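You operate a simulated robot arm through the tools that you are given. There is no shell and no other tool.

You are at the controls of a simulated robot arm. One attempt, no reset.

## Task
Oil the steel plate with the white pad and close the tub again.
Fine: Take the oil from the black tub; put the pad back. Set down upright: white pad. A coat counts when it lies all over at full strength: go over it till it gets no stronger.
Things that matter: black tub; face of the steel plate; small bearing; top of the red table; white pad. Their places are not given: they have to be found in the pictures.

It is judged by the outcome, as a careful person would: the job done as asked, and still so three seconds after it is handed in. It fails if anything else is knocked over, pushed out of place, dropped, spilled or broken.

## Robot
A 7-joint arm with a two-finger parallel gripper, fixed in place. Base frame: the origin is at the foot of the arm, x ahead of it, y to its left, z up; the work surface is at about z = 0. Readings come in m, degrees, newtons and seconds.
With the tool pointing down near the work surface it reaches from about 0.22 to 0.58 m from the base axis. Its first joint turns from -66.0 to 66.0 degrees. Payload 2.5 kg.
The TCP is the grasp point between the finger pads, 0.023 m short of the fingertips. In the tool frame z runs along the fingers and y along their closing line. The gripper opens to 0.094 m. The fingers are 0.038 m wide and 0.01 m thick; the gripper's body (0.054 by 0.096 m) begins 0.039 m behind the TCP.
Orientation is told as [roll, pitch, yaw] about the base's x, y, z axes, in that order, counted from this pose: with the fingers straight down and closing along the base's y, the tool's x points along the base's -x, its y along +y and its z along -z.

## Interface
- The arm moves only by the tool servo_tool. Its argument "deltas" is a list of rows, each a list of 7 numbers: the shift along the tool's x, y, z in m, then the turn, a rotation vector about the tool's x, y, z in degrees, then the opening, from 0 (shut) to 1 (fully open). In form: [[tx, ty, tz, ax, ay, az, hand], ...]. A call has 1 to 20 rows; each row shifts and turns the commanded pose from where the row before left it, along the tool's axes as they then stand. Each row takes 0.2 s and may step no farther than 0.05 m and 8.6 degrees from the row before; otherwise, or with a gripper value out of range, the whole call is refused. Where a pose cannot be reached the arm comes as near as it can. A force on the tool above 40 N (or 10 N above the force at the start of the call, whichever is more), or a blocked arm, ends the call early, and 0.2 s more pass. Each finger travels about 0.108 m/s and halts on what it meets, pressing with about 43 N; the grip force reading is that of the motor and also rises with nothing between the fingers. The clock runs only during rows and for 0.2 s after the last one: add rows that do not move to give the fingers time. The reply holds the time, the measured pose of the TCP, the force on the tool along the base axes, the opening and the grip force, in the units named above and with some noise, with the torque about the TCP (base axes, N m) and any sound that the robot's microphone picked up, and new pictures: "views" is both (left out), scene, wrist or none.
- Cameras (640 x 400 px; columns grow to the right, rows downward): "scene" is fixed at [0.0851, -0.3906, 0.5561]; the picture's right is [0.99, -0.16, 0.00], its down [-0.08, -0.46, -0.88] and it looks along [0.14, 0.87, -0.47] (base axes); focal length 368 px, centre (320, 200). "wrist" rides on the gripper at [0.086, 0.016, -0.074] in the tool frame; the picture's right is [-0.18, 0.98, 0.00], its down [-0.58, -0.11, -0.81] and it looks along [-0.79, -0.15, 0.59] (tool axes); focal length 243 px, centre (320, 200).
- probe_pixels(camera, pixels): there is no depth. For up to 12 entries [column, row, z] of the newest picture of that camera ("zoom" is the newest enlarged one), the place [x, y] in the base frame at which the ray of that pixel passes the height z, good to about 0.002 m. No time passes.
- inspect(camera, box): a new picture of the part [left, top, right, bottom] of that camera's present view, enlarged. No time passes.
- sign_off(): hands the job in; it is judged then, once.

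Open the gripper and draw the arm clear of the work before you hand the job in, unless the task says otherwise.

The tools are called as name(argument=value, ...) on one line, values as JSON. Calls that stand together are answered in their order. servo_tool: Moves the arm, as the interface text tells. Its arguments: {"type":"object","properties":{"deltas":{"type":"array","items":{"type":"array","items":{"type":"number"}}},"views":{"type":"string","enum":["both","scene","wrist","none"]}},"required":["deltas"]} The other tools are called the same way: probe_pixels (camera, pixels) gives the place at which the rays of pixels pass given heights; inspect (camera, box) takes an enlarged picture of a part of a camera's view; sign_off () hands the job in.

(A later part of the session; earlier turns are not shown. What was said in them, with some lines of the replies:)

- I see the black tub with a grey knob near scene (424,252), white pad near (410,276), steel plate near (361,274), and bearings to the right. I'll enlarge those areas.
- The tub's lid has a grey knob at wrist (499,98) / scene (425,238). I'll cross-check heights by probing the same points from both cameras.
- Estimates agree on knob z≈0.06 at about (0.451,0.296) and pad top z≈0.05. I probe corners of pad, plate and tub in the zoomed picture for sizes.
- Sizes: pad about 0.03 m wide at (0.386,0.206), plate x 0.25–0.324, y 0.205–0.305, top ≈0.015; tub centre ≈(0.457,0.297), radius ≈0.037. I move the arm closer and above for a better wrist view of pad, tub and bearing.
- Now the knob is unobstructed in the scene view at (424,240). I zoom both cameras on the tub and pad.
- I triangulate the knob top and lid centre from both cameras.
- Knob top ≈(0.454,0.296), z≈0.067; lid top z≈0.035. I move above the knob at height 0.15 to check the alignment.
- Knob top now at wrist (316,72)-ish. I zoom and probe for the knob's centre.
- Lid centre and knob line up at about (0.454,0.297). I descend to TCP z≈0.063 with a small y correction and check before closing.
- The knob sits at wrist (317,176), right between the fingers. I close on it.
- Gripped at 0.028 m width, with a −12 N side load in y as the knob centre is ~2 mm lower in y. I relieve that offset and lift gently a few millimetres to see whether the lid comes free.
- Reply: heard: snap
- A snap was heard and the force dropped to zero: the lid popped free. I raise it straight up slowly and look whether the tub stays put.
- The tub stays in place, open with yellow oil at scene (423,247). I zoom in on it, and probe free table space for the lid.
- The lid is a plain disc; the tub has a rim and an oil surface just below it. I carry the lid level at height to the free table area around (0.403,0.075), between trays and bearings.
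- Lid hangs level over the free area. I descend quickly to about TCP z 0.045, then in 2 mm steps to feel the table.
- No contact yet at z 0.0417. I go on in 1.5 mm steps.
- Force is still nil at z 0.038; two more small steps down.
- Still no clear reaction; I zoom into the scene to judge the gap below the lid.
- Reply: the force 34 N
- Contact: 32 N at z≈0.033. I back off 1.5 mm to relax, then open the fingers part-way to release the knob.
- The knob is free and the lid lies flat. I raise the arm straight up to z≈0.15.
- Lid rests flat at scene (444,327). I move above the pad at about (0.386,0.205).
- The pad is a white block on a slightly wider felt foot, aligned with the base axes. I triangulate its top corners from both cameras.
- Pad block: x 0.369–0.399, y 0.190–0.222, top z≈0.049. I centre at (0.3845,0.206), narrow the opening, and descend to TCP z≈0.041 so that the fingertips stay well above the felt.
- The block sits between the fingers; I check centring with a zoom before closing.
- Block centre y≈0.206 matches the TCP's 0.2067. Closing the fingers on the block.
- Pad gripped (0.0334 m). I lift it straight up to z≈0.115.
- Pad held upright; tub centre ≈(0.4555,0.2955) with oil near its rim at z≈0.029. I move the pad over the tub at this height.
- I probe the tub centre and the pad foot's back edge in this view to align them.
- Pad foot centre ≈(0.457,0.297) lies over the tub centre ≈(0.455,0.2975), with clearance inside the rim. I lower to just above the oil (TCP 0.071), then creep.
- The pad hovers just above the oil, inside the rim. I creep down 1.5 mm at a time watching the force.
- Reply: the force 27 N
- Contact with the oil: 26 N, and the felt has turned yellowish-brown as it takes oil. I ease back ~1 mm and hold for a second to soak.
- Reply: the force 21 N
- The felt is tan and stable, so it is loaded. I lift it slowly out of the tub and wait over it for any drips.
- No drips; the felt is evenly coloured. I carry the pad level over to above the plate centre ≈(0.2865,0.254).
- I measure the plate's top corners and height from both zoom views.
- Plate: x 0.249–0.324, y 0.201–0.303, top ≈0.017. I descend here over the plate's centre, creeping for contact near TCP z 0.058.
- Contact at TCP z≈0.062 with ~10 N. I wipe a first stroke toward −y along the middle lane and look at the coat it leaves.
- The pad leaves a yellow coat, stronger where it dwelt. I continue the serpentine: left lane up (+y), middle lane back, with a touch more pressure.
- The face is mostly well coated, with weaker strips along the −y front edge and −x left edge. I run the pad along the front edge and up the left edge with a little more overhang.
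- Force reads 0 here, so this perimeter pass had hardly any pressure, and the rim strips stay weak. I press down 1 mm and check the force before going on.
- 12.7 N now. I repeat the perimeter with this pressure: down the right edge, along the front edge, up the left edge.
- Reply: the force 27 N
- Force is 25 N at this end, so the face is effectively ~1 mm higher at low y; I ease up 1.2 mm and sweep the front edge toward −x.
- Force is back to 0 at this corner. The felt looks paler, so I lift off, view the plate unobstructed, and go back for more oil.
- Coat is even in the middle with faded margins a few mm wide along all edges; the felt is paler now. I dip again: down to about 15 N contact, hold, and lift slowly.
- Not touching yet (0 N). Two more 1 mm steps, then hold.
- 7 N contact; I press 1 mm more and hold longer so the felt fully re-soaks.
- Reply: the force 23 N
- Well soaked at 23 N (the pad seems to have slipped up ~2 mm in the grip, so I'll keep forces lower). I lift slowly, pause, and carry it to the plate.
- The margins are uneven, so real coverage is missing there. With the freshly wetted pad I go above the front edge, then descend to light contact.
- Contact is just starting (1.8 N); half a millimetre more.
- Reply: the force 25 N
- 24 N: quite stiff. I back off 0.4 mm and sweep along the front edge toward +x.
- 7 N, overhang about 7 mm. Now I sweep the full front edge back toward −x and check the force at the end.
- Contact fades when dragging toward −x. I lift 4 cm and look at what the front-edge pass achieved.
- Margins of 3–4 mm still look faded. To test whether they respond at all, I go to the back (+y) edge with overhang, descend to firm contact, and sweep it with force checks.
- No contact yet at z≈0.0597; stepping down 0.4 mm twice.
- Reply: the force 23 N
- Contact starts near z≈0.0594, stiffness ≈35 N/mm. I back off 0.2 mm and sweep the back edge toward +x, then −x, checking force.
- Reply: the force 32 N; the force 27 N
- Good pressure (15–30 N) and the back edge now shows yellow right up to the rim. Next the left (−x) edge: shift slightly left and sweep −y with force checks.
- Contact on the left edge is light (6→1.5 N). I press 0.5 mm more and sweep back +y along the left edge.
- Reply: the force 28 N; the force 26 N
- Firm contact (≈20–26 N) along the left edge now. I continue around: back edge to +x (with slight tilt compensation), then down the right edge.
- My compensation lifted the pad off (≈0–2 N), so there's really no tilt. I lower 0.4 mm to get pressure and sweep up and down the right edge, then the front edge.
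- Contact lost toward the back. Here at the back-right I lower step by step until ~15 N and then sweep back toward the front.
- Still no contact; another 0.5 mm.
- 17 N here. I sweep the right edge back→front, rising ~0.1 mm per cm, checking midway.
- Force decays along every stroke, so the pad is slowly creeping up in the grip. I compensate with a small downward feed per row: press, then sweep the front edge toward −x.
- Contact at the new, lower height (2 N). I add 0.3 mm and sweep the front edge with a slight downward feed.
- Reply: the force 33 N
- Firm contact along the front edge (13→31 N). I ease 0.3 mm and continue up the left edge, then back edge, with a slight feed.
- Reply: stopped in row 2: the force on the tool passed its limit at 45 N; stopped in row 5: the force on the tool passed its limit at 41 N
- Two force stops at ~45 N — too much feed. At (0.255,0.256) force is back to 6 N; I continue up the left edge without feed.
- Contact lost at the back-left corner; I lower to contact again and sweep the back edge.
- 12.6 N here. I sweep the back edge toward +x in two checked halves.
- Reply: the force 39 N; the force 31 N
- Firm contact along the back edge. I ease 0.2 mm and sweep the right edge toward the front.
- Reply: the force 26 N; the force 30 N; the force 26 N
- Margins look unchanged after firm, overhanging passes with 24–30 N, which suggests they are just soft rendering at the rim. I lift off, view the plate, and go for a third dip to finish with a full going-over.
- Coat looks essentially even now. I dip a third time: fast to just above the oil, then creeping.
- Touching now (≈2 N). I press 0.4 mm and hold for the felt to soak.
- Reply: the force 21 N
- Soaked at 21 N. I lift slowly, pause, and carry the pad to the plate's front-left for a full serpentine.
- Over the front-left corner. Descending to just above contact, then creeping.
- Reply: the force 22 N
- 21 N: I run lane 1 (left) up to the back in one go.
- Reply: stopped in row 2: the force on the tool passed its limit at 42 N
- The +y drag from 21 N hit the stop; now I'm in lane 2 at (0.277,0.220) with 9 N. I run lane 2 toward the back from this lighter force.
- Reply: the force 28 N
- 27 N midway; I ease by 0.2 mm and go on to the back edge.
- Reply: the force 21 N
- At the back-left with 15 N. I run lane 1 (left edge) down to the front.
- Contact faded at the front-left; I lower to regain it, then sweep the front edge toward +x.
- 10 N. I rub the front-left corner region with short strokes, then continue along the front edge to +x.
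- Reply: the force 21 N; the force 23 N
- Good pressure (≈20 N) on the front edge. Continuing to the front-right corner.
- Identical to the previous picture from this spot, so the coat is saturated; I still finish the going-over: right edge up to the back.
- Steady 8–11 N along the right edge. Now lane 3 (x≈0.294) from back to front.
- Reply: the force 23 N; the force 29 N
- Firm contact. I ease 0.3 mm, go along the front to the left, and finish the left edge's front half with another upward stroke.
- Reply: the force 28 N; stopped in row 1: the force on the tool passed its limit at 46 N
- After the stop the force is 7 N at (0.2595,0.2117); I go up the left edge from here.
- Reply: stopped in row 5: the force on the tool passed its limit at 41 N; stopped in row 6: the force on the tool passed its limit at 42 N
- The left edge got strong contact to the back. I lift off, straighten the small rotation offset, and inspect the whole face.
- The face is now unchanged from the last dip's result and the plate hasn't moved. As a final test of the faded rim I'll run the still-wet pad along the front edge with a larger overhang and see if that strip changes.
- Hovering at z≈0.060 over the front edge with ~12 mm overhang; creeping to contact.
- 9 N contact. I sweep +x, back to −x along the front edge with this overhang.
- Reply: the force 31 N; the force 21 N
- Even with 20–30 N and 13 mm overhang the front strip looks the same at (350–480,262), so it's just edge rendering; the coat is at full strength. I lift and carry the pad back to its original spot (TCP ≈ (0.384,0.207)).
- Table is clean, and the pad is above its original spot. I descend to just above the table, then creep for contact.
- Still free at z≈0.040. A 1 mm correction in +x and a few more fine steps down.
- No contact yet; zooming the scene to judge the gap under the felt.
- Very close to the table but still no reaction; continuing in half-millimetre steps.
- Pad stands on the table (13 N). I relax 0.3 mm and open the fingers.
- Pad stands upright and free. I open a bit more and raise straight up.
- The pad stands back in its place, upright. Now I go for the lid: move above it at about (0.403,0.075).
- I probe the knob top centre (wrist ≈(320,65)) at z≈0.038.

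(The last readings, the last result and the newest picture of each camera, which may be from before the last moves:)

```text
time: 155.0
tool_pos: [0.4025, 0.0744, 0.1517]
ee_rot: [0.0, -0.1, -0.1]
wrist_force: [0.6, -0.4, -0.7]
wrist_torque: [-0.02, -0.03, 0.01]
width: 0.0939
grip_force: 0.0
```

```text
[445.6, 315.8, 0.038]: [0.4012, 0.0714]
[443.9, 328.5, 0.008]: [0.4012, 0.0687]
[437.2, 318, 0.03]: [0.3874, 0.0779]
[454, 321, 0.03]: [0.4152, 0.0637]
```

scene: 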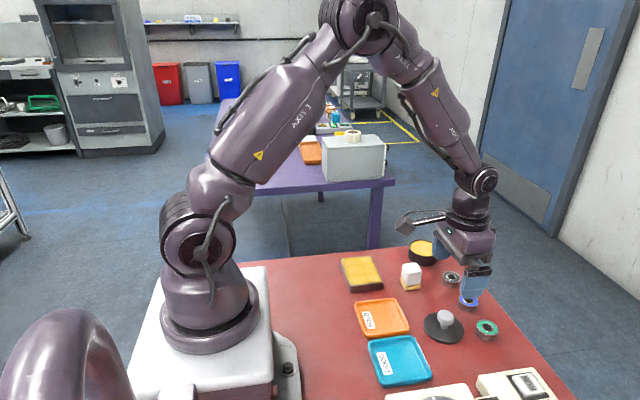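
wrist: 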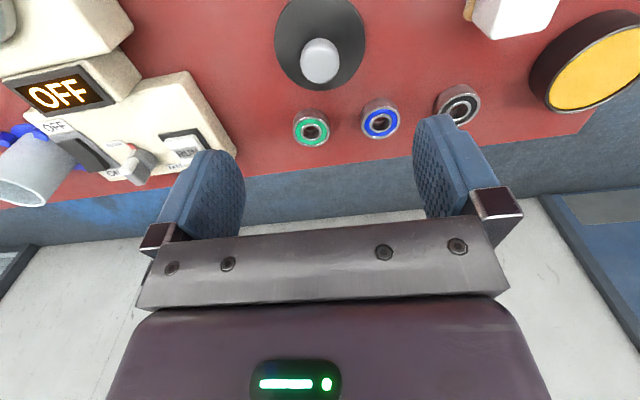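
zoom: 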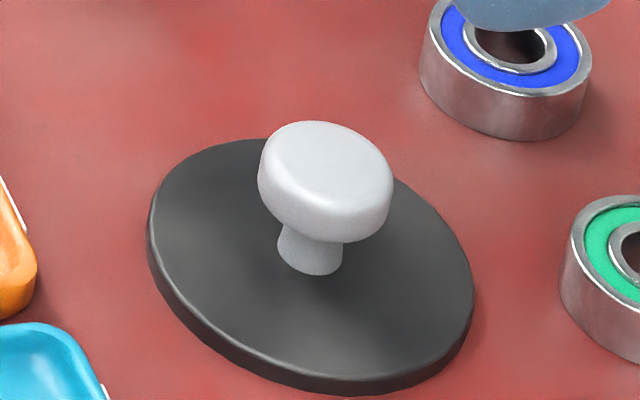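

Knob centre ≈(0.401,0.075). I descend to TCP z≈0.0345, as when I released it, and check before closing.

servo_tool(deltas=[[0.0005, 0.001, 0.02, 0, 0, 0, 0.8], [0, 0, 0.025, 0, 0, 0, 0.8], [0, 0, 0.025, 0, 0, 0, 0.8], [0, 0, 0.02, 0, 0, 0, 0.8], [0, 0, 0.015, 0, 0, 0, 0.8], [0, 0, 0.01, 0, 0, 0, 0.8], [0, 0, 0.002, 0, 0, 0, 0.8], [0, 0, 0, 0, 0, 0, 0.8]], views="both")

inspect(camera="scene", box=[405, 295, 485, 345])

```text
time: 156.8
tool_pos: [0.4032, 0.0761, 0.037]
ee_rot: [-0.1, -0.1, -0.2]
wrist_force: [-0.2, 0.8, 0.0]
wrist_torque: [-0.04, -0.05, 0.0]
width: 0.075
grip_force: 0.1
```

scene: 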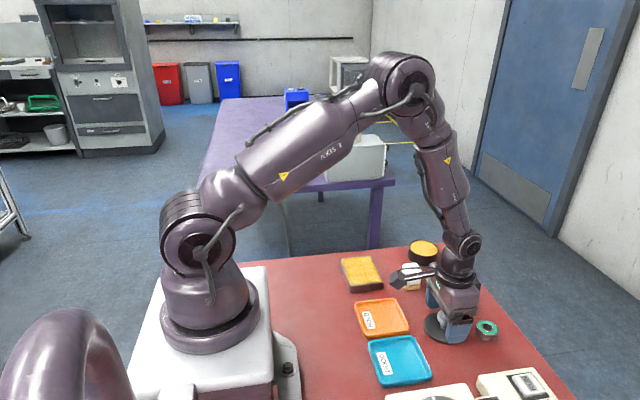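
wrist: 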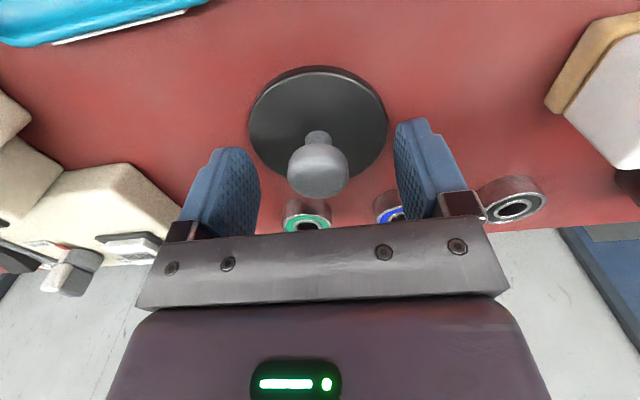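

```text
8.00 times, centred on (445, 320) of scene
```

zoom: 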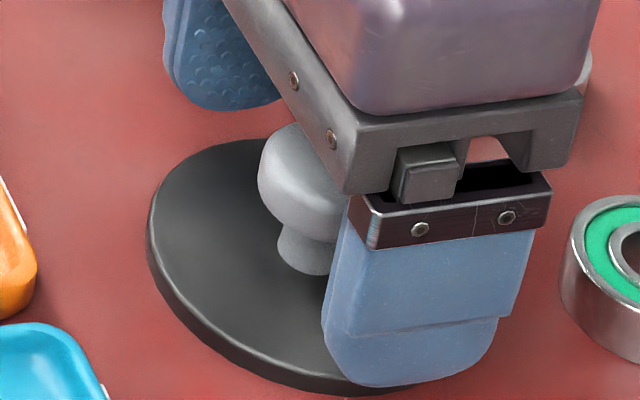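

Knob centred between the fingers at wrist (318,170). I close on it.

servo_tool(deltas=[[0, 0, 0.0005, 0, 0, 0, 0.5], [0, 0, 0, 0, 0, 0, 0], [0, 0, 0, 0, 0, 0, 0], [0, 0, 0, 0, 0, 0, 0]], views="none")

```text
time: 157.8
tool_pos: [0.4041, 0.0762, 0.0355]
ee_rot: [0.0, -0.1, 0.0]
wrist_force: [0.5, 0.7, 2.9]
wrist_torque: [-0.07, -0.01, -0.02]
width: 0.0276
grip_force: 43.3
```

Gripped (0.0276 m). I lift the lid to z≈0.14.

servo_tool(deltas=[[0, 0, -0.005, 0, 0, 0, 0], [0, 0, -0.015, 0, 0, 0, 0], [0, 0, -0.025, 0, 0, 0, 0], [0, 0, -0.03, 0, 0, 0, 0], [0, 0, -0.03, 0, 0, 0, 0], [0, 0, 0, 0, 0, 0, 0]], views="both")

inspect(camera="scene", box=[400, 260, 490, 345])

```text
time: 159.2
tool_pos: [0.4032, 0.0756, 0.1405]
ee_rot: [0.0, -0.1, -0.1]
wrist_force: [0.2, 0.0, -0.6]
wrist_torque: [0.03, 0.02, 0.03]
width: 0.0278
grip_force: 43.0
```

scene: 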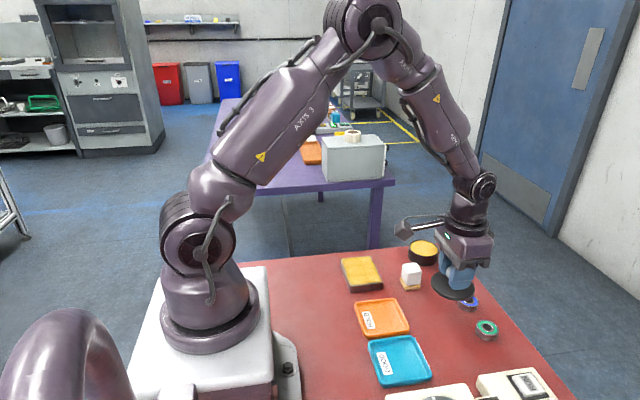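
wrist: 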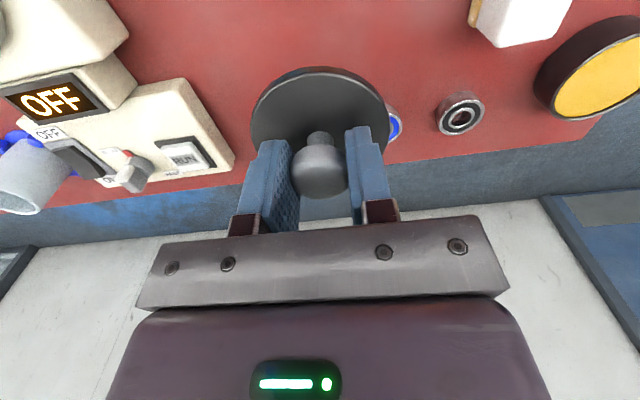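

```text
4.71 times, centred on (445, 302) of scene
```

zoom: 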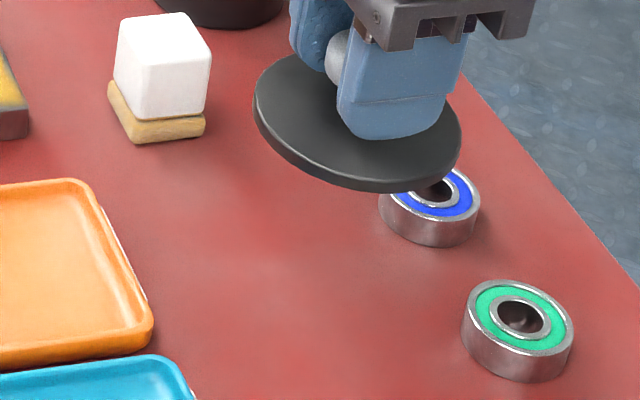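

Lid held level. I carry it back over the tub at (0.4545,0.2955).

servo_tool(deltas=[[-0.0035, 0.014, 0, 0, 0, 0, 0], [-0.0065, 0.0274, 0, 0, 0, 0, 0], [-0.0065, 0.0274, 0, 0, 0, 0, 0], [-0.0065, 0.0274, 0, 0, 0, 0, 0], [-0.0065, 0.0274, 0, 0, 0, 0, 0], [-0.0065, 0.0274, 0, 0, 0, 0, 0], [-0.0065, 0.0274, 0, 0, 0, 0, 0], [-0.006, 0.0274, 0, 0, 0, 0, 0], [-0.0028, 0.0138, 0, 0, 0, 0, 0], [0, 0, 0, 0, 0, 0, 0], [0, 0, 0, 0, 0, 0, 0]], views="both")

inspect(camera="wrist", box=[220, 0, 420, 200])

inspect(camera="scene", box=[385, 205, 465, 275])

```text
time: 161.6
tool_pos: [0.4561, 0.2957, 0.1412]
ee_rot: [0.0, -0.1, -0.1]
wrist_force: [-0.4, -0.2, -0.6]
wrist_torque: [0.05, -0.01, -0.04]
width: 0.0278
grip_force: 42.5
```

scene: 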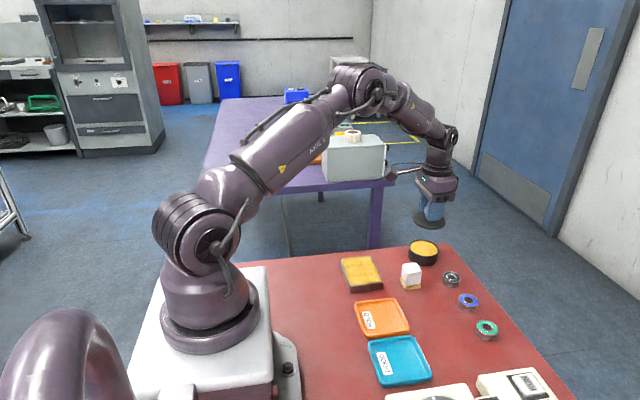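
wrist: 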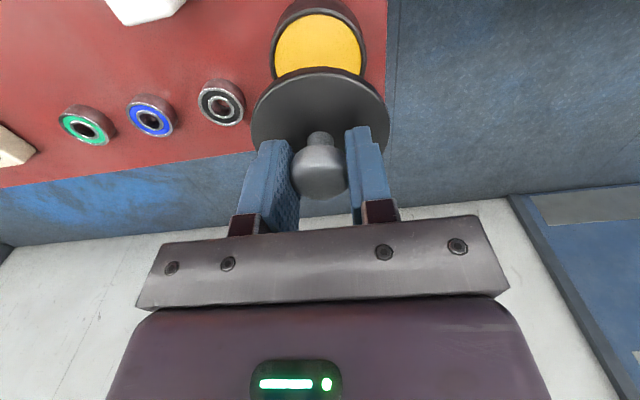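

```text
2.00 times, centred on (320, 100) of wrist
```

zoom: 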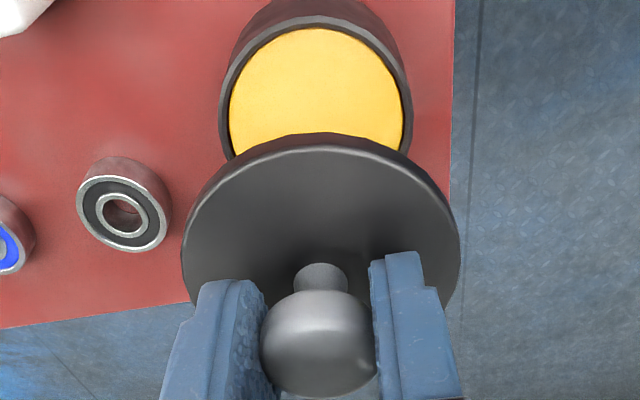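

```text
5.71 times, centred on (425, 240) of scene
```

zoom: 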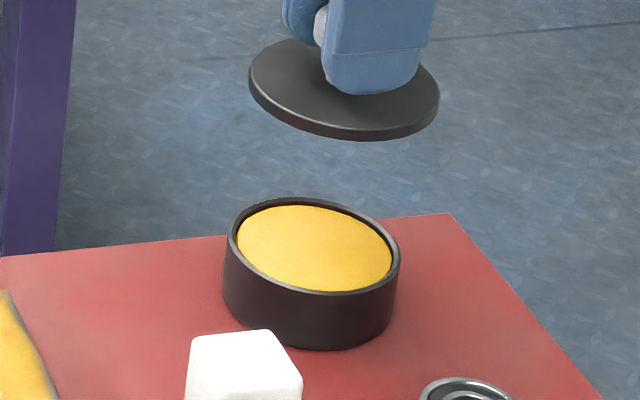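

I compare the lid's centre (scene ≈(429.2,219.7), z≈0.112) with the tub rim's centre (423.9,248, z 0.029).

probe_pixels(camera="scene", pixels=[[429.2, 219.7, 0.11], [429.2, 219.7, 0.113], [412.6, 216, 0.111], [445.8, 223, 0.111], [423.9, 248, 0.029], [408.5, 245, 0.029], [439.2, 251, 0.029]])

probe_pixels(camera="wrist", pixels=[[250.5, 122, 0.111], [390, 122, 0.111], [270, 55, 0.029], [366, 50, 0.029], [320, 66, 0.113]])

```text
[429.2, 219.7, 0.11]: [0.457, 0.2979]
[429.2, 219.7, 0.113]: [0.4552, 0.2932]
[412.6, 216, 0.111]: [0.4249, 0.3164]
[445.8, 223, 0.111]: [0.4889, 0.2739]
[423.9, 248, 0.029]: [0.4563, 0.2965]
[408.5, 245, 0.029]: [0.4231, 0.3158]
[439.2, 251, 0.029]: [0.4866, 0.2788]
```

```text
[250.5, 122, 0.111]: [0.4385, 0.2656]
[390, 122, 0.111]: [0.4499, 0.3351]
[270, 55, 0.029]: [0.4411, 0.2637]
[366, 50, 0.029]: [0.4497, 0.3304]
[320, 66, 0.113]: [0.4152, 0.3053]
```

Both estimates average to nearly concentric. I nudge −1 mm in x and −0.5 mm in y to match the original grip pose, and lower to just above the rim.

servo_tool(deltas=[[0.001, -0.0005, 0.014, 0, 0, 0, 0], [0, 0, 0.018, 0, 0, 0, 0], [0, 0, 0.016, 0, 0, 0, 0], [0, 0, 0.012, 0, 0, 0, 0], [0, 0, 0.007, 0, 0, 0, 0], [0, 0, 0, 0, 0, 0, 0]], views="both")

inspect(camera="scene", box=[395, 225, 455, 270])

inspect(camera="wrist", box=[220, 20, 420, 200])

```text
time: 163.0
tool_pos: [0.4527, 0.2968, 0.0733]
ee_rot: [-0.1, -0.1, -0.1]
wrist_force: [0.1, 0.1, -0.9]
wrist_torque: [0.02, 0.0, 0.0]
width: 0.0275
grip_force: 43.2
```

scene: 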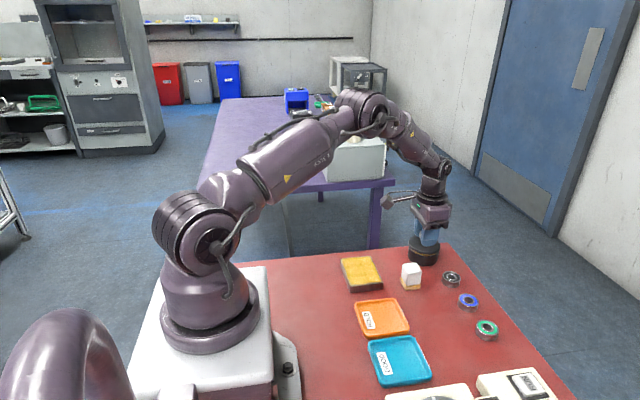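
wrist: 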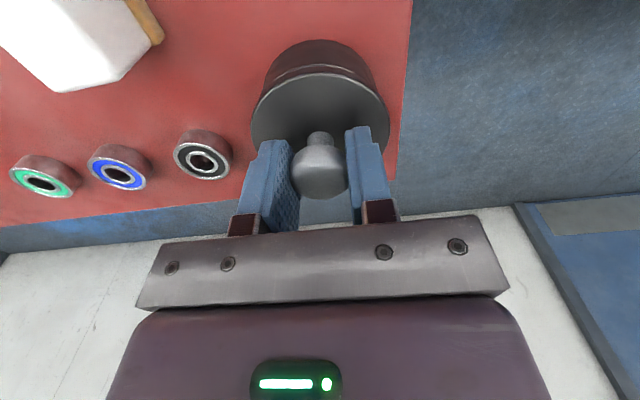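

```text
8.89 times, centred on (425, 248) of scene
```

zoom: 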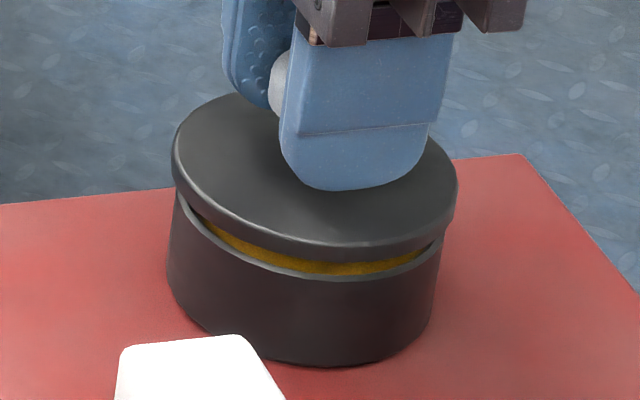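

```text
2.22 times, centred on (320, 110) of wrist
```

zoom: 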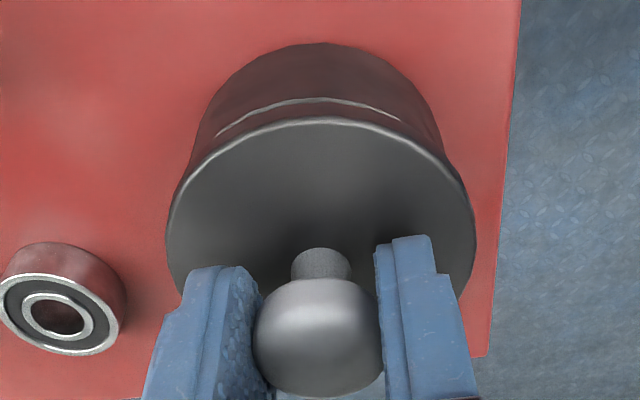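

The lid hangs ~7 mm above the rim and looks concentric. I lower 5 mm, then creep and feel for the rim and the snap.

servo_tool(deltas=[[0, 0, 0.003, 0, 0, 0, 0], [0, 0, 0.002, 0, 0, 0, 0], [0, 0, 0, 0, 0, 0, 0]], views="none")

servo_tool(deltas=[[0, 0, 0.001, 0, 0, 0, 0], [0, 0, 0.001, 0, 0, 0, 0], [0, 0, 0, 0, 0, 0, 0]], views="none")

```text
time: 163.8
tool_pos: [0.4527, 0.2941, 0.0688]
ee_rot: [0.0, -0.1, -0.1]
wrist_force: [0.1, 0.7, -0.9]
wrist_torque: [0.01, -0.01, -0.01]
width: 0.0275
grip_force: 43.5
```

```text
time: 164.6
tool_pos: [0.4536, 0.2944, 0.0652]
ee_rot: [0.0, -0.1, -0.2]
wrist_force: [0.0, -0.4, 0.8]
wrist_torque: [0.0, -0.05, -0.02]
width: 0.0276
grip_force: 43.1
```

No contact yet at z≈0.066. I check alignment in close-up before touching the rim.

inspect(camera="scene", box=[395, 225, 455, 270])

inspect(camera="wrist", box=[220, 20, 420, 200])

```text
8.89 times, centred on (425, 248) of scene
```

zoom: 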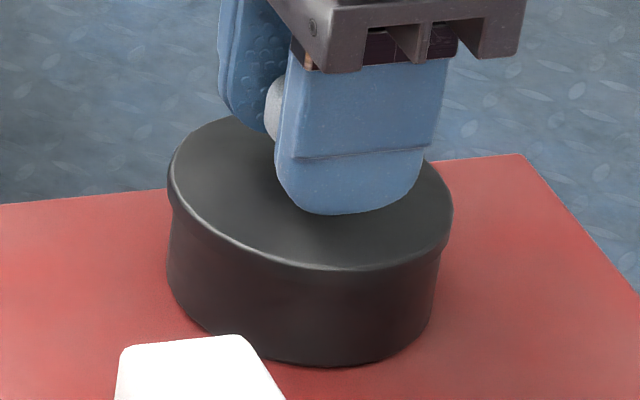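

```text
2.22 times, centred on (320, 110) of wrist
```

zoom: 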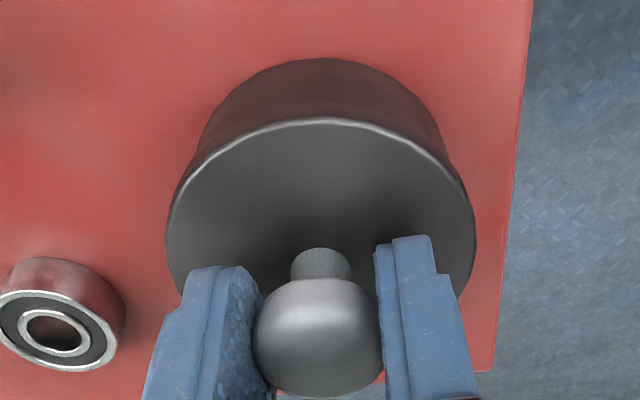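

Lid lies practically on the rim, centred within 1 mm. I nudge +0.7 mm in x and press down in small steps.

servo_tool(deltas=[[-0.0007, 0, 0, 0, 0, 0, 0], [0, 0, 0.001, 0, 0, 0, 0], [0, 0, 0, 0, 0, 0, 0]], views="none")

servo_tool(deltas=[[0, 0, 0.0007, 0, 0, 0, 0], [0, 0, 0, 0, 0, 0, 0]], views="none")

```text
time: 165.4
tool_pos: [0.4535, 0.2959, 0.0649]
ee_rot: [0.0, -0.1, -0.1]
wrist_force: [-4.8, -2.9, 13.2]
wrist_torque: [0.0, 0.05, 0.0]
width: 0.0276
grip_force: 42.7
```

```text
time: 166.0
tool_pos: [0.4541, 0.2952, 0.0662]
ee_rot: [0.0, -0.2, -0.1]
wrist_force: [-10.9, -6.2, 30.8]
wrist_torque: [-0.06, 0.26, 0.0]
width: 0.0278
grip_force: 43.3
```

31 N with no snap heard yet; the lid is within a millimetre of its seat. I press a little further.

servo_tool(deltas=[[0, 0, 0.0003, 0, 0, 0, 0], [0, 0, 0, 0, 0, 0, 0]], views="both")

inspect(camera="scene", box=[395, 225, 455, 270])

inspect(camera="wrist", box=[220, 20, 420, 200])

```text
time: 166.6
tool_pos: [0.4539, 0.2952, 0.0648]
ee_rot: [0.1, -0.2, -0.2]
wrist_force: [-11.2, -6.9, 33.9]
wrist_torque: [-0.09, 0.23, 0.0]
width: 0.0277
grip_force: 43.8
```

scene: 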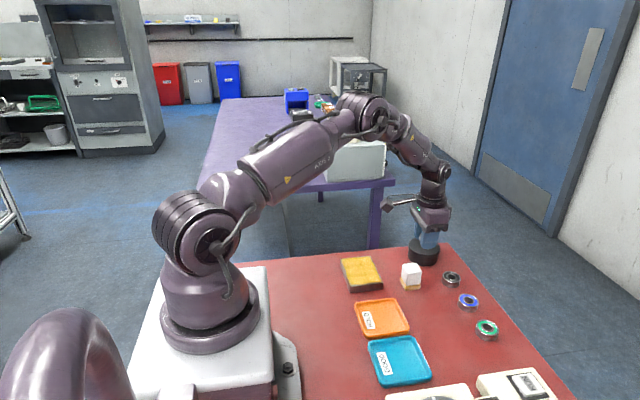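
wrist: 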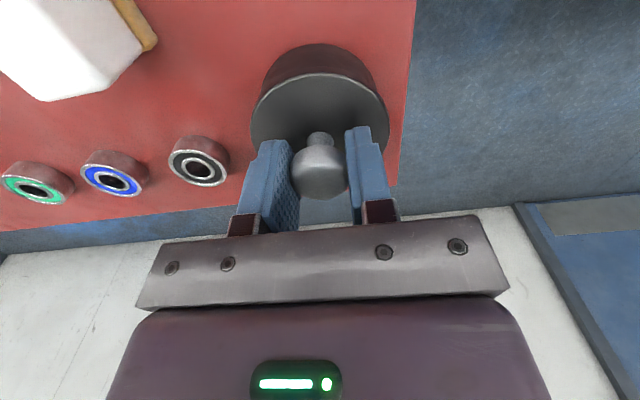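

```text
8.89 times, centred on (425, 248) of scene
```

zoom: 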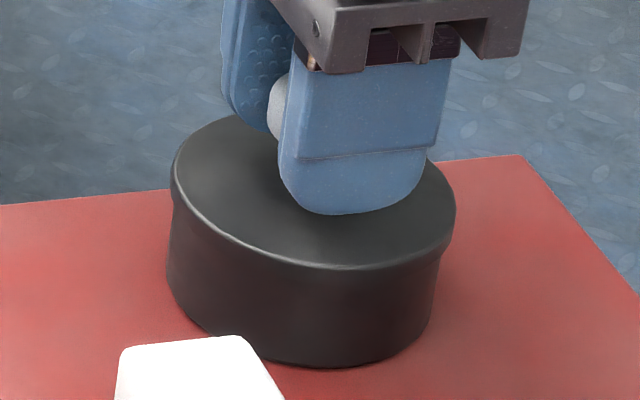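

```text
2.22 times, centred on (320, 110) of wrist
```

zoom: 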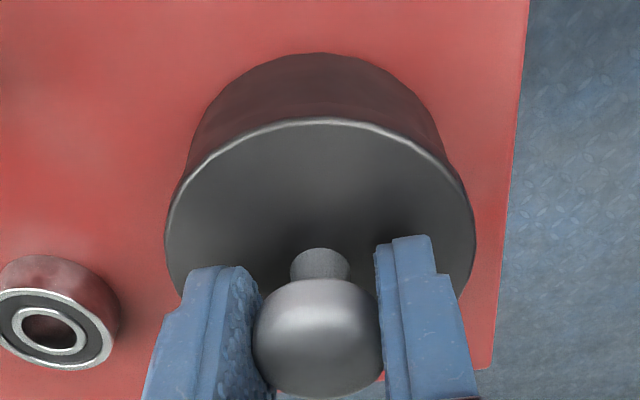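

Lid is aligned with the tub as at the start, and no gap is visible; 34 N and still no click. I push a bit harder to seat it.

servo_tool(deltas=[[0, 0, 0.0006, 0, 0, 0, 0], [0, 0, 0, 0, 0, 0, 0]], views="none")

```text
time: 167.2
tool_pos: [0.4545, 0.2953, 0.0662]
ee_rot: [0.0, -0.3, -0.2]
wrist_force: [-11.9, -7.8, 36.0]
wrist_torque: [-0.12, 0.16, -0.01]
width: 0.0277
grip_force: 42.7
```

Force saturates near 36 N because the fingers slide on the knob. To learn whether the lid already latched, I unload and pull up very slightly, watching for a pulling force.

servo_tool(deltas=[[0, 0, -0.001, 0, 0, 0, 0], [0, 0, 0, 0, 0, 0, 0]], views="none")

servo_tool(deltas=[[0, 0, -0.0003, 0, 0, 0, 0], [0, 0, 0, 0, 0, 0, 0]], views="none")

```text
time: 167.8
tool_pos: [0.4551, 0.2956, 0.0646]
ee_rot: [0.1, -0.3, -0.1]
wrist_force: [-6.7, -4.2, 27.7]
wrist_torque: [-0.06, -0.04, 0.02]
width: 0.0277
grip_force: 43.2
```

```text
time: 168.4
tool_pos: [0.454, 0.2959, 0.0657]
ee_rot: [0.2, -0.3, -0.1]
wrist_force: [4.2, 4.0, 16.0]
wrist_torque: [0.17, -0.38, 0.05]
width: 0.0276
grip_force: 42.7
```

Still 16 N down; continuing to unload in small steps.

servo_tool(deltas=[[0, 0, -0.0004, 0, 0, 0, 0], [0, 0, 0, 0, 0, 0, 0]], views="none")

servo_tool(deltas=[[0, 0, -0.0004, 0, 0, 0, 0], [0, 0, 0, 0, 0, 0, 0]], views="none")

```text
time: 169.0
tool_pos: [0.4544, 0.2958, 0.0656]
ee_rot: [0.1, -0.1, -0.1]
wrist_force: [5.3, 3.9, 12.0]
wrist_torque: [0.05, -0.47, 0.12]
width: 0.0277
grip_force: 43.2
```

```text
time: 169.6
tool_pos: [0.4532, 0.294, 0.0654]
ee_rot: [-0.1, 0.0, -0.1]
wrist_force: [3.1, -0.8, 7.9]
wrist_torque: [0.03, -0.29, 0.03]
width: 0.0278
grip_force: 43.2
```

servo_tool(deltas=[[0, 0, -0.0004, 0, 0, 0, 0], [0, 0, 0, 0, 0, 0, 0]], views="none")

servo_tool(deltas=[[0, 0, -0.0004, 0, 0, 0, 0], [0, 0, 0, 0, 0, 0, 0]], views="none")

```text
time: 170.2
tool_pos: [0.4539, 0.2951, 0.0648]
ee_rot: [-0.1, 0.1, -0.2]
wrist_force: [-1.0, 0.3, -0.3]
wrist_torque: [0.0, 0.0, 0.0]
width: 0.0281
grip_force: 43.0
```

```text
time: 170.8
tool_pos: [0.4529, 0.2938, 0.0661]
ee_rot: [0.0, -0.1, 0.0]
wrist_force: [-0.9, -0.1, -0.1]
wrist_torque: [0.02, 0.01, 0.0]
width: 0.028
grip_force: 43.3
```

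Force went to zero and stays zero while rising, so the lid rests on the rim but isn't latched. I lower back, release the knob, and rise to look at how it sits.

servo_tool(deltas=[[0, 0, 0.0006, 0, 0, 0, 0], [0, 0, 0, 0, 0, 0, 0], [0, 0, 0, 0, 0, 0, 0.55], [0, 0, 0, 0, 0, 0, 0.7], [0, 0, -0.005, 0, 0, 0, 0.8], [0, 0, -0.02, 0, 0, 0, 0.8], [0, 0, -0.03, 0, 0, 0, 0.8], [0, 0, 0, 0, 0, 0, 0.8]], views="both")

inspect(camera="scene", box=[385, 225, 481, 285])

inspect(camera="wrist", box=[220, 0, 420, 160])

```text
time: 172.6
tool_pos: [0.4528, 0.294, 0.1218]
ee_rot: [0.0, 0.1, -0.1]
wrist_force: [-0.8, -0.5, -0.1]
wrist_torque: [0.0, 0.01, -0.02]
width: 0.0754
grip_force: 0.1
heard: snap
```

scene: 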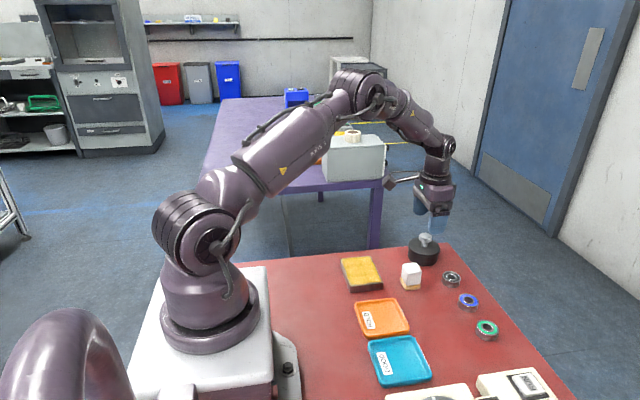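
wrist: 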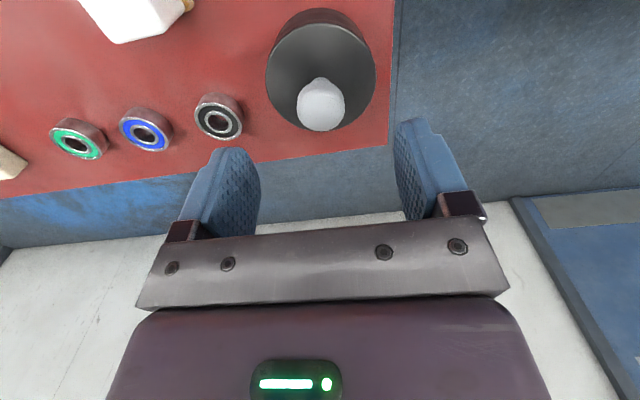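

```text
6.67 times, centred on (433, 255) of scene
```

zoom: 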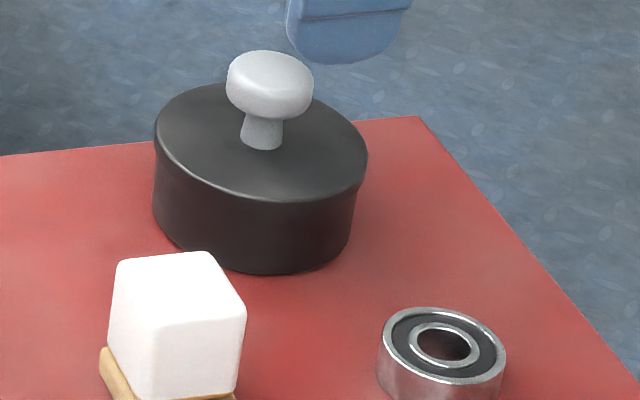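

```text
2.50 times, centred on (320, 80) of wrist
```

zoom: 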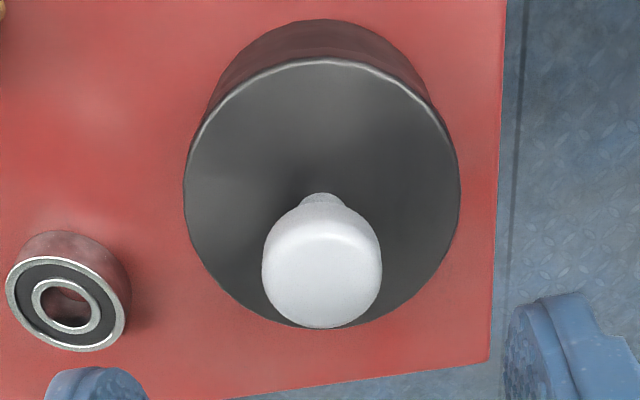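

A "snap" was heard during that call, and the lid now sits exactly as in the first pictures (scene zoom 154–368, same rim line). To be sure it is fully shut I close the fingers above the knob and press gently on its top.

servo_tool(deltas=[[-0.0005, 0.001, 0, 0, 0, 0, 0], [0, 0, 0, 0, 0, 0, 0], [0, 0, 0, 0, 0, 0, 0], [0, 0, 0.012, 0, 0, 0, 0], [0, 0, 0.012, 0, 0, 0, 0], [0, 0, 0.003, 0, 0, 0, 0], [0, 0, 0, 0, 0, 0, 0]], views="both")

inspect(camera="scene", box=[385, 215, 465, 275])

```text
time: 174.2
tool_pos: [0.453, 0.2961, 0.0949]
ee_rot: [0.0, -0.1, -0.1]
wrist_force: [-0.4, -0.4, -0.3]
wrist_torque: [0.0, 0.02, -0.02]
width: 0.0002
grip_force: 42.4
```

scene: 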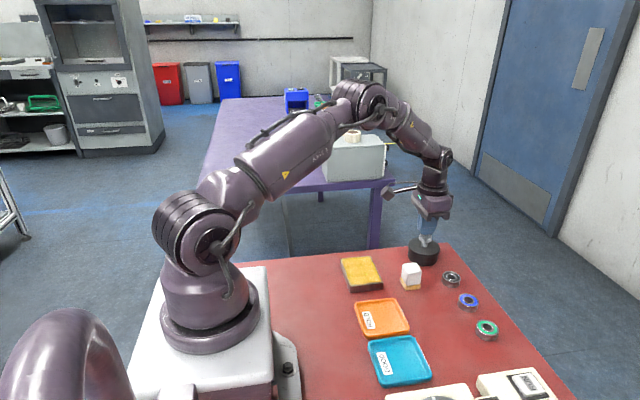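
wrist: 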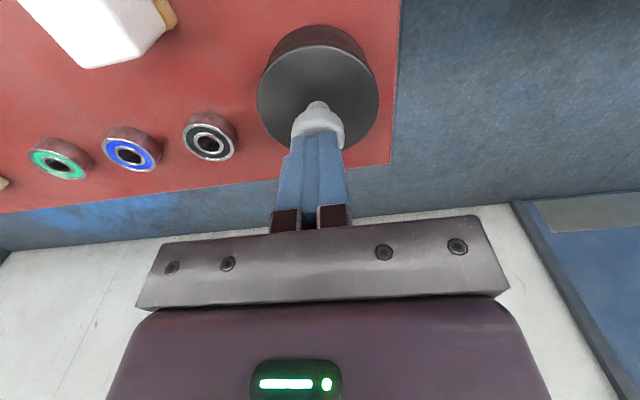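

```text
6.67 times, centred on (425, 245) of scene
```

zoom: 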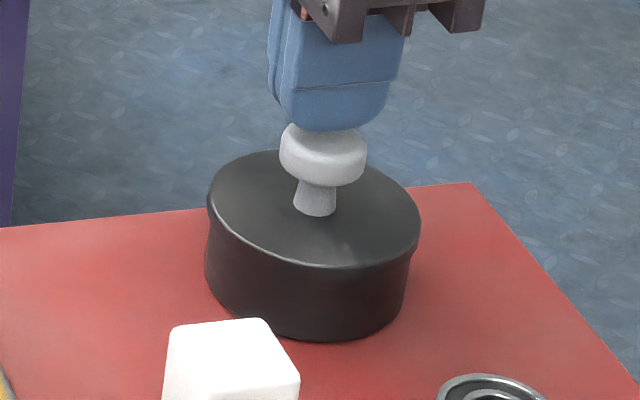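

Closed fingertips are right over the knob, a few mm above. I press down in small steps to about 20–30 N.

servo_tool(deltas=[[0, 0, 0.0015, 0, 0, 0, 0], [0, 0, 0.001, 0, 0, 0, 0], [0, 0, 0, 0, 0, 0, 0]], views="none")

servo_tool(deltas=[[0, 0, 0.001, 0, 0, 0, 0], [0, 0, 0, 0, 0, 0, 0]], views="none")

```text
time: 175.0
tool_pos: [0.4541, 0.2961, 0.0915]
ee_rot: [0.0, -0.1, 0.0]
wrist_force: [-0.5, 0.2, -0.7]
wrist_torque: [-0.02, 0.01, -0.02]
width: 0.0
grip_force: 42.1
```

```text
time: 175.6
tool_pos: [0.4528, 0.2962, 0.0914]
ee_rot: [-0.1, -0.1, -0.1]
wrist_force: [-0.1, 0.0, 0.3]
wrist_torque: [0.01, 0.0, 0.01]
width: 0.0
grip_force: 42.4
```

No contact yet at z≈0.091; continuing in 0.7 mm steps.

servo_tool(deltas=[[0, 0, 0.0007, 0, 0, 0, 0], [0, 0, 0, 0, 0, 0, 0]], views="none")

servo_tool(deltas=[[0, 0, 0.0007, 0, 0, 0, 0], [0, 0, 0, 0, 0, 0, 0]], views="none")

servo_tool(deltas=[[0, 0, 0.0005, 0, 0, 0, 0], [0, 0, 0, 0, 0, 0, 0]], views="none")

```text
time: 176.2
tool_pos: [0.4533, 0.2968, 0.0891]
ee_rot: [0.0, -0.1, -0.1]
wrist_force: [1.4, 0.4, 0.7]
wrist_torque: [-0.01, -0.01, 0.01]
width: 0.0
grip_force: 42.3
```

```text
time: 176.8
tool_pos: [0.4527, 0.2959, 0.0891]
ee_rot: [0.0, -0.1, -0.1]
wrist_force: [-0.1, 0.0, 1.3]
wrist_torque: [-0.04, -0.01, -0.01]
width: 0.0001
grip_force: 41.9
```

```text
time: 177.4
tool_pos: [0.4539, 0.2962, 0.0888]
ee_rot: [-0.1, -0.1, -0.1]
wrist_force: [-4.5, -2.6, 8.8]
wrist_torque: [-0.04, 0.1, 0.02]
width: 0.0
grip_force: 42.8
```

Contact with the knob top (9 N). Two more half-millimetre steps to press it shut firmly.

servo_tool(deltas=[[0, 0, 0.0005, 0, 0, 0, 0], [0, 0, 0, 0, 0, 0, 0]], views="none")

servo_tool(deltas=[[0, 0, 0.0003, 0, 0, 0, 0], [0, 0, 0, 0, 0, 0, 0]], views="none")

```text
time: 178.0
tool_pos: [0.4533, 0.2971, 0.0895]
ee_rot: [0.1, -0.3, 0.0]
wrist_force: [-2.8, -1.0, 10.8]
wrist_torque: [0.03, 0.07, 0.02]
width: 0.0
grip_force: 42.8
```

```text
time: 178.6
tool_pos: [0.4539, 0.2959, 0.0892]
ee_rot: [0.0, -0.1, -0.1]
wrist_force: [-5.0, -2.5, 20.3]
wrist_torque: [-0.06, 0.19, -0.01]
width: 0.0
grip_force: 42.4
```

servo_tool(deltas=[[0, 0, 0.0003, 0, 0, 0, 0], [0, 0, 0, 0, 0, 0, 0]], views="none")

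servo_tool(deltas=[[0, 0, 0.0003, 0, 0, 0, 0], [0, 0, 0, 0, 0, 0, 0]], views="none")

```text
time: 179.2
tool_pos: [0.4544, 0.2979, 0.0881]
ee_rot: [0.2, -0.2, -0.1]
wrist_force: [-8.1, -4.0, 27.4]
wrist_torque: [-0.12, 0.24, 0.01]
width: 0.0
grip_force: 42.1
```

```text
time: 179.8
tool_pos: [0.4547, 0.2963, 0.089]
ee_rot: [0.2, -0.1, 0.0]
wrist_force: [-9.3, -4.4, 29.2]
wrist_torque: [-0.11, 0.25, 0.0]
width: 0.0
grip_force: 42.3
```

29 N on the knob and no further movement or click, i.e. the lid is already down. One last small push, then I unload.

servo_tool(deltas=[[0, 0, 0.0003, 0, 0, 0, 0], [0, 0, 0, 0, 0, 0, 0]], views="none")

servo_tool(deltas=[[0, 0, -0.001, 0, 0, 0, 0], [0, 0, -0.002, 0, 0, 0, 0], [0, 0, -0.02, 0, 0, 0, 0], [0, 0, -0.03, 0, 0, 0, 0], [0, 0, 0, 0, 0, 0, 0]], views="both")

inspect(camera="scene", box=[385, 225, 481, 285])

```text
time: 180.4
tool_pos: [0.4551, 0.2971, 0.0885]
ee_rot: [0.1, -0.3, -0.1]
wrist_force: [-6.3, -4.4, 28.5]
wrist_torque: [-0.07, 0.22, 0.07]
width: 0.0001
grip_force: 42.1
```

```text
time: 181.6
tool_pos: [0.4531, 0.2966, 0.1382]
ee_rot: [-0.1, 0.1, -0.1]
wrist_force: [1.4, 0.0, 0.5]
wrist_torque: [0.01, 0.0, 0.01]
width: 0.0
grip_force: 42.4
```

scene: 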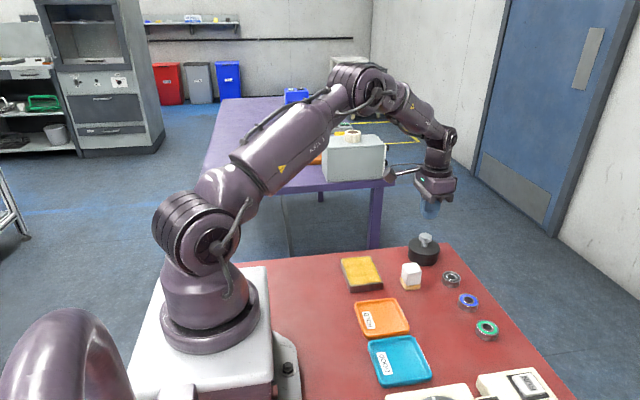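
wrist: 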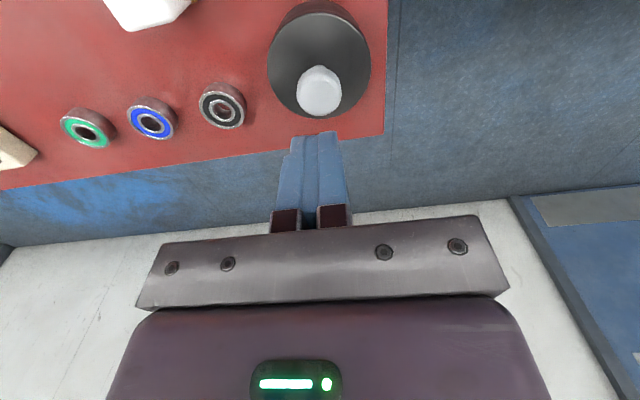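

```text
6.67 times, centred on (433, 255) of scene
```

zoom: 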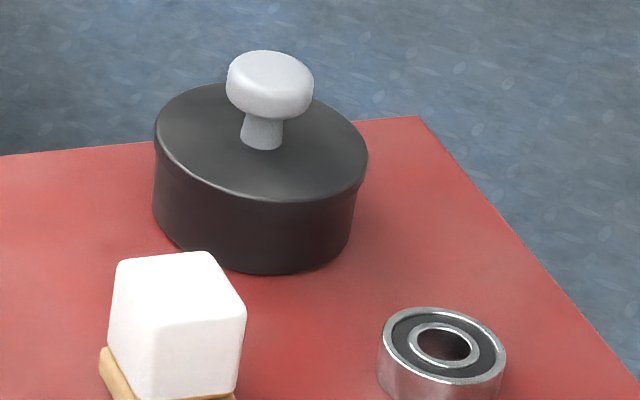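

The tub looks exactly as at the start (lid 154–368, knob top at row 50 in the zoom), and the snap was heard. I open the gripper and draw the arm up and clear.

servo_tool(deltas=[[0, 0, -0.03, 0, 0, 0, 0], [0, 0, -0.04, 0, 0, 0, 0.5], [0, 0, -0.04, 0, 0, 0, 1], [0.02, -0.03, -0.02, 0, 0, 0, 1], [0.025, -0.04, 0, 0, 0, 0, 1], [0.025, -0.04, 0, 0, 0, 0, 1], [0.025, -0.04, 0, 0, 0, 0, 1], [0.025, -0.04, 0, 0, 0, 0, 1], [0, 0, 0, 0, 0, 0, 1]], views="both")

inspect(camera="scene", box=[330, 225, 510, 345])

inspect(camera="scene", box=[330, 245, 394, 300])

```text
time: 183.6
tool_pos: [0.3334, 0.1052, 0.2687]
ee_rot: [0.0, -0.1, 0.0]
wrist_force: [0.7, -0.3, -0.5]
wrist_torque: [0.01, -0.01, 0.02]
width: 0.0941
grip_force: 0.1
```

scene: 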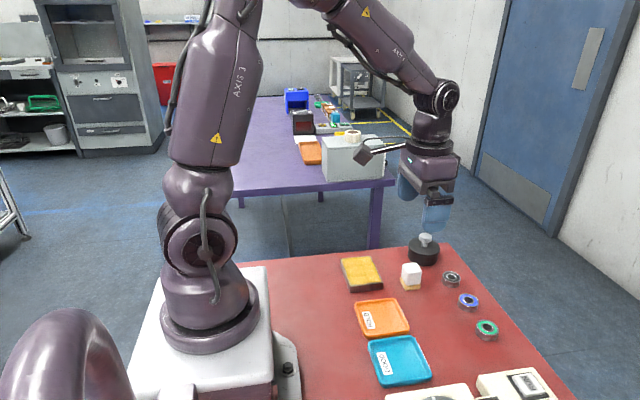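
wrist: 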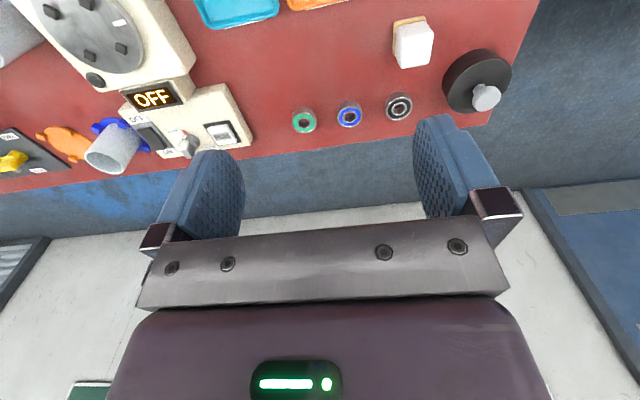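

```text
3.33 times, centred on (420, 285) of scene
```

zoom: 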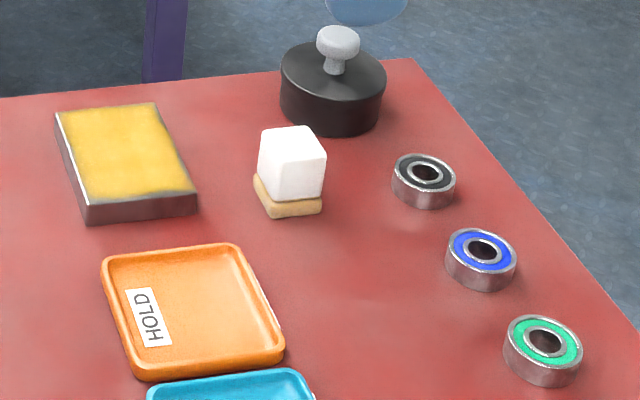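

```text
7.27 times, centred on (362, 272) of scene
```

zoom: 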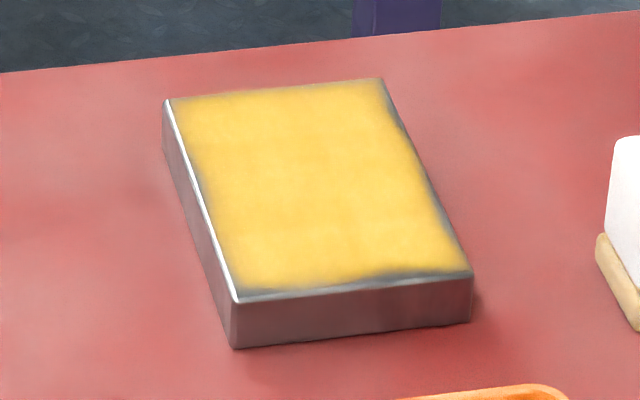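

The plate is evenly coated to full strength. The tub is shut, the pad stands upright in its old place, and the bearings, trays and table are undisturbed and clean. The gripper is open and the arm is clear, so I hand the job in.

sign_off()

```text
The job is handed in.
```

The steel plate is oiled, the white pad is back upright in its place, and the black tub is closed again. I've handed the job in.

- **Coat:** I dipped the pad three times and went over the whole face until the pictures stopped changing. A thin strip along the plate's edges still looks paler. It didn't change even with firm passes hanging over the edge, so I took it for how the edge is drawn. I couldn't confirm that any other way.
- **Tub:** I heard the lid snap as I let go of it, and pressing on the knob with about 29 N moved nothing further. It looks just as it did at the start. I didn't try pulling the lid to test the latch.
- **Pad:** It slipped up a few millimetres in the grip while wiping. It was set down squarely where it had been, and its oiled underside now rests on the table there.
- **Surroundings:** The bearings, trays and plate haven't moved, and I saw no oil spilled on the red table.
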